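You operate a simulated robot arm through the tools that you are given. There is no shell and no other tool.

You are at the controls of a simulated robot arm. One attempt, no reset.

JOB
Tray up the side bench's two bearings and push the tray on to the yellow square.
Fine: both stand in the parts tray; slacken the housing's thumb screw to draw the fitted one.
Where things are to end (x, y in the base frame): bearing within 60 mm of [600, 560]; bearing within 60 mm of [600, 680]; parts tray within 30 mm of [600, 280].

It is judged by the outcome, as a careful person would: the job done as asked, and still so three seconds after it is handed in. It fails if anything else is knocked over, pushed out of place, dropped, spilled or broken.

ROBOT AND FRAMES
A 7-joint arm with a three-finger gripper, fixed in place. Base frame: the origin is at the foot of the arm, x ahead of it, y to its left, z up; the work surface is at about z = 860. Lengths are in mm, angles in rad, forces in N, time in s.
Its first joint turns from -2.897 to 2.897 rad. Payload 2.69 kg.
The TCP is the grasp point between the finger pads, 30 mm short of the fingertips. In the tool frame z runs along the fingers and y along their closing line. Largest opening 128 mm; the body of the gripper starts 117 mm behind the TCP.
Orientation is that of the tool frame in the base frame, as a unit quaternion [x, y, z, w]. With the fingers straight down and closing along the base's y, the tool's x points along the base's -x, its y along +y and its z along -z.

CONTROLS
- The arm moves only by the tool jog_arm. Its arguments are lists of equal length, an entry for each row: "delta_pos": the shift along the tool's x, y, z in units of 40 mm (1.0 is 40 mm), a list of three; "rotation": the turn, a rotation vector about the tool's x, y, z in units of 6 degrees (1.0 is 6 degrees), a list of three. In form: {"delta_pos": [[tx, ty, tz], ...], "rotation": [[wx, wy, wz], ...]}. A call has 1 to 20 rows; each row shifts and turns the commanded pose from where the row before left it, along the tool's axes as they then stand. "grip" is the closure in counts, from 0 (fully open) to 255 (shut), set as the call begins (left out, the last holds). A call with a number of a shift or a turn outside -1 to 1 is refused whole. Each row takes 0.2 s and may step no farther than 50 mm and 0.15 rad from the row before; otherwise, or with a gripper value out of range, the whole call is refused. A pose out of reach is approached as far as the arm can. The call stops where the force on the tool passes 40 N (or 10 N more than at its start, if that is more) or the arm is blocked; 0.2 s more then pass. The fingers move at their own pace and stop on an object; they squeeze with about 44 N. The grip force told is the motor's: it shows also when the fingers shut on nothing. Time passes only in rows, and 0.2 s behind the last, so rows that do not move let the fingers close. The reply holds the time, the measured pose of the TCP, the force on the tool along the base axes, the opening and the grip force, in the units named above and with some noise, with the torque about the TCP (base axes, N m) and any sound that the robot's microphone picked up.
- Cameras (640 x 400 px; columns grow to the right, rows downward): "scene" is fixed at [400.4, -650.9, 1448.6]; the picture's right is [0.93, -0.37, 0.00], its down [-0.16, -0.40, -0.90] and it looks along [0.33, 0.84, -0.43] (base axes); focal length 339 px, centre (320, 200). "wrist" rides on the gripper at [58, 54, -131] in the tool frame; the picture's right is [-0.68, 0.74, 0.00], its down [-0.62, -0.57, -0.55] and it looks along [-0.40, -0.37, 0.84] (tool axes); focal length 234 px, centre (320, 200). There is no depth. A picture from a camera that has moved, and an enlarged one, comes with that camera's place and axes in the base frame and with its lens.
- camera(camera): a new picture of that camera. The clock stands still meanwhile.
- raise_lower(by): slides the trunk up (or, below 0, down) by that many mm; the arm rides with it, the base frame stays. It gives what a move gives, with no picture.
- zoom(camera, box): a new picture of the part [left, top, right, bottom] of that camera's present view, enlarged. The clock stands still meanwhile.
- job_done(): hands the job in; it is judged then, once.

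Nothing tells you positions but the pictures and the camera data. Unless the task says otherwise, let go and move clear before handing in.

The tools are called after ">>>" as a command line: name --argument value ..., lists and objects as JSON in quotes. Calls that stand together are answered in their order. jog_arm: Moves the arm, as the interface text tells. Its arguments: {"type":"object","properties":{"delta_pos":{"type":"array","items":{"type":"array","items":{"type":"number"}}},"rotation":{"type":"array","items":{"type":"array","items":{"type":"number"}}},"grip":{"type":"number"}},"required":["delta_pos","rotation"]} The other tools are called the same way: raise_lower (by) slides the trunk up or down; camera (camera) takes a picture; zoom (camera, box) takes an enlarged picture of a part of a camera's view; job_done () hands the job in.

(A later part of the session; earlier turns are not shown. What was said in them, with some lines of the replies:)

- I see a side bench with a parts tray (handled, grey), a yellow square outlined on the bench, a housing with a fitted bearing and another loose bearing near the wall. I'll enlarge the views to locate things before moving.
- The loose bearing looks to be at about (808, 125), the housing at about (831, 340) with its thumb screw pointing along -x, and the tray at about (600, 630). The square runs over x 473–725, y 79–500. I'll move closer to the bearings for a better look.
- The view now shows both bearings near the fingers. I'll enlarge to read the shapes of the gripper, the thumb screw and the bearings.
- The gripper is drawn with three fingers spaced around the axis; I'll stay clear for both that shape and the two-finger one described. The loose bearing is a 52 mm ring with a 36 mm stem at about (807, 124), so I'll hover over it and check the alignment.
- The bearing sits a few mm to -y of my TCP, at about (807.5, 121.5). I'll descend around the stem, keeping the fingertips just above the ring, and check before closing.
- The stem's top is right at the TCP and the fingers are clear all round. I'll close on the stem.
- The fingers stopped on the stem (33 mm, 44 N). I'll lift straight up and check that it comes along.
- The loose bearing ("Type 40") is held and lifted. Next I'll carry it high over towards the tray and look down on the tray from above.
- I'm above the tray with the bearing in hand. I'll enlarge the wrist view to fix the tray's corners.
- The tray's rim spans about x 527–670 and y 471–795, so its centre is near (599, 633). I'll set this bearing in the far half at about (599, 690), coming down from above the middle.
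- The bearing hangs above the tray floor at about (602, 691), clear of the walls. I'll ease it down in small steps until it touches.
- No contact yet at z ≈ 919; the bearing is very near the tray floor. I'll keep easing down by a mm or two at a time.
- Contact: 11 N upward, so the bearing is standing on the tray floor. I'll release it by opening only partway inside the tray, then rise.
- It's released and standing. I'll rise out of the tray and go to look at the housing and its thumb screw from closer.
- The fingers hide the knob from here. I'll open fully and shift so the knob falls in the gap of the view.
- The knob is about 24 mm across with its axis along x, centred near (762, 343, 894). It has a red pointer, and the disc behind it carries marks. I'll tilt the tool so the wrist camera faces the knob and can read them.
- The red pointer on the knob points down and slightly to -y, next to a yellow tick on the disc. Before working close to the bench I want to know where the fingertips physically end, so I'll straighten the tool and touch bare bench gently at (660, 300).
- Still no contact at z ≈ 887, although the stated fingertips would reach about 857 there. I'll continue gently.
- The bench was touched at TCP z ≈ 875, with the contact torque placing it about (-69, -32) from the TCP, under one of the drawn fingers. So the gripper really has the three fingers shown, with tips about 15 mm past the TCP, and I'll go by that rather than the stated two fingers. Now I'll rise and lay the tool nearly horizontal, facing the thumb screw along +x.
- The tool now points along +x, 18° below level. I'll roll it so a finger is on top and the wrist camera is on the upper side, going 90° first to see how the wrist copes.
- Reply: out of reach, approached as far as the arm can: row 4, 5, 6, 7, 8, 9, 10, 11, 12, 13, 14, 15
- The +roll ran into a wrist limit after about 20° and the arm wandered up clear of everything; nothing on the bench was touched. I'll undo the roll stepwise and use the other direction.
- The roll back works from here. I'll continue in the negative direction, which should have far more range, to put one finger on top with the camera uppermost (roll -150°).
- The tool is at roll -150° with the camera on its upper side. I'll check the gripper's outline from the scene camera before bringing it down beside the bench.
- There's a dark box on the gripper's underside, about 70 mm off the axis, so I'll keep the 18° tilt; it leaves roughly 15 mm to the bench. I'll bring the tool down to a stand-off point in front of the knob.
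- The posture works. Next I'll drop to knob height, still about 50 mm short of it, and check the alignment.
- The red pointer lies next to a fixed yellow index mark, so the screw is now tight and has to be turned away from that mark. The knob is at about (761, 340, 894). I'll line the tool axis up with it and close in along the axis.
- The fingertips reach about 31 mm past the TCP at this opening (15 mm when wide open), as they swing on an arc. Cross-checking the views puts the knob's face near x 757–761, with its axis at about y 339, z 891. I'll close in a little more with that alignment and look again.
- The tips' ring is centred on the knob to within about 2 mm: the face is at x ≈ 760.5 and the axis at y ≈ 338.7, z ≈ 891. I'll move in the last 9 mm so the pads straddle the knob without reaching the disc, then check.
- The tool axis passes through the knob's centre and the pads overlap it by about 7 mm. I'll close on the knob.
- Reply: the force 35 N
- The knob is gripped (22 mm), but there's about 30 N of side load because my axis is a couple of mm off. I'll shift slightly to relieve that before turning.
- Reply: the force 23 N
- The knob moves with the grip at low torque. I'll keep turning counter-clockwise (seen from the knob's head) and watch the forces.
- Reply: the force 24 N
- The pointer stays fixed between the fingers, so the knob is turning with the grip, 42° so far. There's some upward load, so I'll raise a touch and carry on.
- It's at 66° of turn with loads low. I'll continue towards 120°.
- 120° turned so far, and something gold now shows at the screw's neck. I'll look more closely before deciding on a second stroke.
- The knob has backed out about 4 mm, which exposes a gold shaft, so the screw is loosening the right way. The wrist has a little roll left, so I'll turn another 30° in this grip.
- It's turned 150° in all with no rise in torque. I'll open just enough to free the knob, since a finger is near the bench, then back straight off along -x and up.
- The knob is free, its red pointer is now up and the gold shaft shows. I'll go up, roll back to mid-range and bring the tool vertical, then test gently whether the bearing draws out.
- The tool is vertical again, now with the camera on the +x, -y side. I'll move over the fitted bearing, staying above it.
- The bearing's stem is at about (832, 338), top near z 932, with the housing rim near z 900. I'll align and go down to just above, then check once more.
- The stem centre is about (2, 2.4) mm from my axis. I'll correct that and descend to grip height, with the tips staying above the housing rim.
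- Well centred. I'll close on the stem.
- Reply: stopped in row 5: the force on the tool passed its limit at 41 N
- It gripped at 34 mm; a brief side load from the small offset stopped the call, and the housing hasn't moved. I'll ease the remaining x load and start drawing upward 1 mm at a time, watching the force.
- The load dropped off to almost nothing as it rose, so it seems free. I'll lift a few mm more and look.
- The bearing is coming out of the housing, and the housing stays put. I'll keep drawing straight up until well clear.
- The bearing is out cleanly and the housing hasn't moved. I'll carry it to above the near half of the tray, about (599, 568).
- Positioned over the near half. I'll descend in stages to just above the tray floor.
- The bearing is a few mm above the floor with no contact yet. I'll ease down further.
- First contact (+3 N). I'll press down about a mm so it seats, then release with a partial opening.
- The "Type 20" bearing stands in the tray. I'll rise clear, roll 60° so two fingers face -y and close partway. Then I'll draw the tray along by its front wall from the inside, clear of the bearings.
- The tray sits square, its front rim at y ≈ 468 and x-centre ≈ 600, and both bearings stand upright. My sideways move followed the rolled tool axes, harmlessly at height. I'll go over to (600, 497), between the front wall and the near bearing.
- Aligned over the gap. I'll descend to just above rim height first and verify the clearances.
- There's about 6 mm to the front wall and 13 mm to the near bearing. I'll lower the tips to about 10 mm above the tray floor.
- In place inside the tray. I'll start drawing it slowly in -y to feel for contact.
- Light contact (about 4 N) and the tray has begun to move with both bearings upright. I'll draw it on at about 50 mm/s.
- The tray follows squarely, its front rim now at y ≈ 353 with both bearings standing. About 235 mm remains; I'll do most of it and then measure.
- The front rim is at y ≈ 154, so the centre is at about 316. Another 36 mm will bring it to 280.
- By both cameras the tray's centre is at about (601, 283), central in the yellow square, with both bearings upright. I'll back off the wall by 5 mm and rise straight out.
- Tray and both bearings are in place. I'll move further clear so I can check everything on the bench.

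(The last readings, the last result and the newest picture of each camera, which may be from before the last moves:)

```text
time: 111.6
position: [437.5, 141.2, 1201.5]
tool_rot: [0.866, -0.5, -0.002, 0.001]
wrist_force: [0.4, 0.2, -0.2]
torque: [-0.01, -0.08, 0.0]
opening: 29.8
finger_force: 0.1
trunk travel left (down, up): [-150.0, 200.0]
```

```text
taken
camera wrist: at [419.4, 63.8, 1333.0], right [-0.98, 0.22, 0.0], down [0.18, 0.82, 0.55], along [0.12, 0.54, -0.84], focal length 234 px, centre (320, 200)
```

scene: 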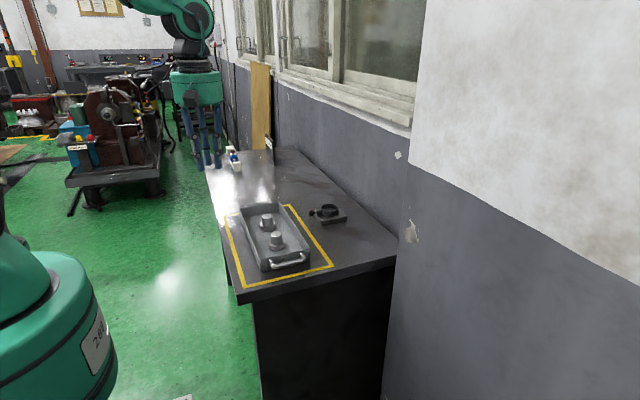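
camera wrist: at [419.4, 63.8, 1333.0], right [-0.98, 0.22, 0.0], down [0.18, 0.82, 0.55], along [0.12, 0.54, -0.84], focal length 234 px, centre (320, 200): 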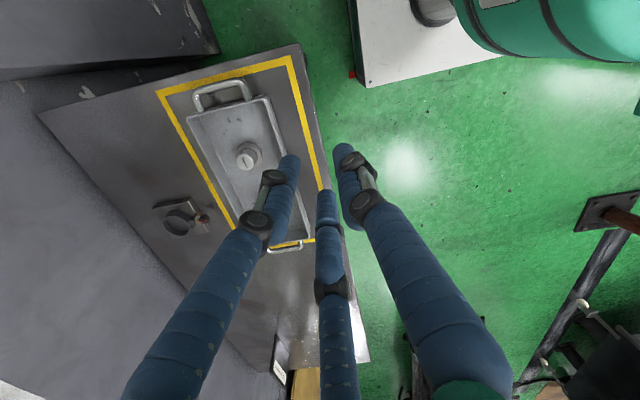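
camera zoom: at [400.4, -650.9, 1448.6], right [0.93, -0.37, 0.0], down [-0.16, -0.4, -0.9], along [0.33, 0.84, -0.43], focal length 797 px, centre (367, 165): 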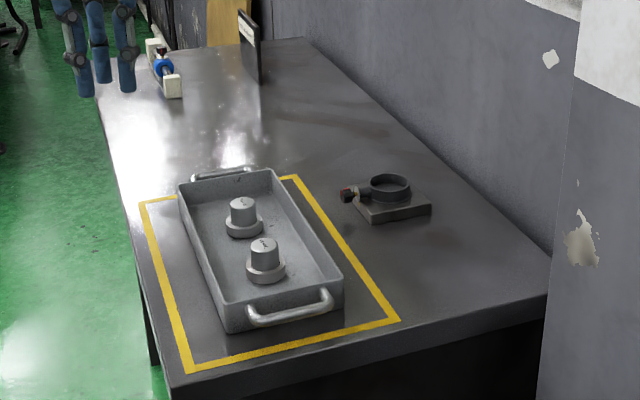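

The tray stands square in the yellow outline with both bearings upright in it. The housing, the sign and the blue fixture are where they were, and the arm is clear, so I'm handing in. The bearing spots given (y 560 and 680) only fit the tray's old position, so I placed the bearings there and they travelled with the tray.

>>> job_done

```text
The job is handed in.
```

The job is handed in. Both bearings are standing in the parts tray, and the tray is on the yellow square with its centre at about (601, 283) by the cameras. The housing and everything else on the bench look to be where they started.

- **Bearing coordinates:** The targets you gave, [600, 560] and [600, 680], can't hold once the tray is at [600, 280], because the tray only spans about y 120–445 there. I took them as the places in the tray before the push. I set the bearings down at about (601, 567) and (601, 690), and they moved with the tray. By the tray's travel they are now at about y 220 and 340.
- **Thumb screw:** I turned it about 150° to free the fitted bearing. I left it slack, since re-tightening wasn't asked for.
- **Gripper:** It has three fingers, not the two described, and the fingertips reach further past the grasp point as they close. I worked to what the pictures and touch readings showed.
- **Stops along the way:** One wrist roll hit a joint limit and the arm swung up, clear of everything. While I was closing on the fitted bearing, the force briefly passed the 40 N limit and stopped that move. Neither moved anything on the bench.
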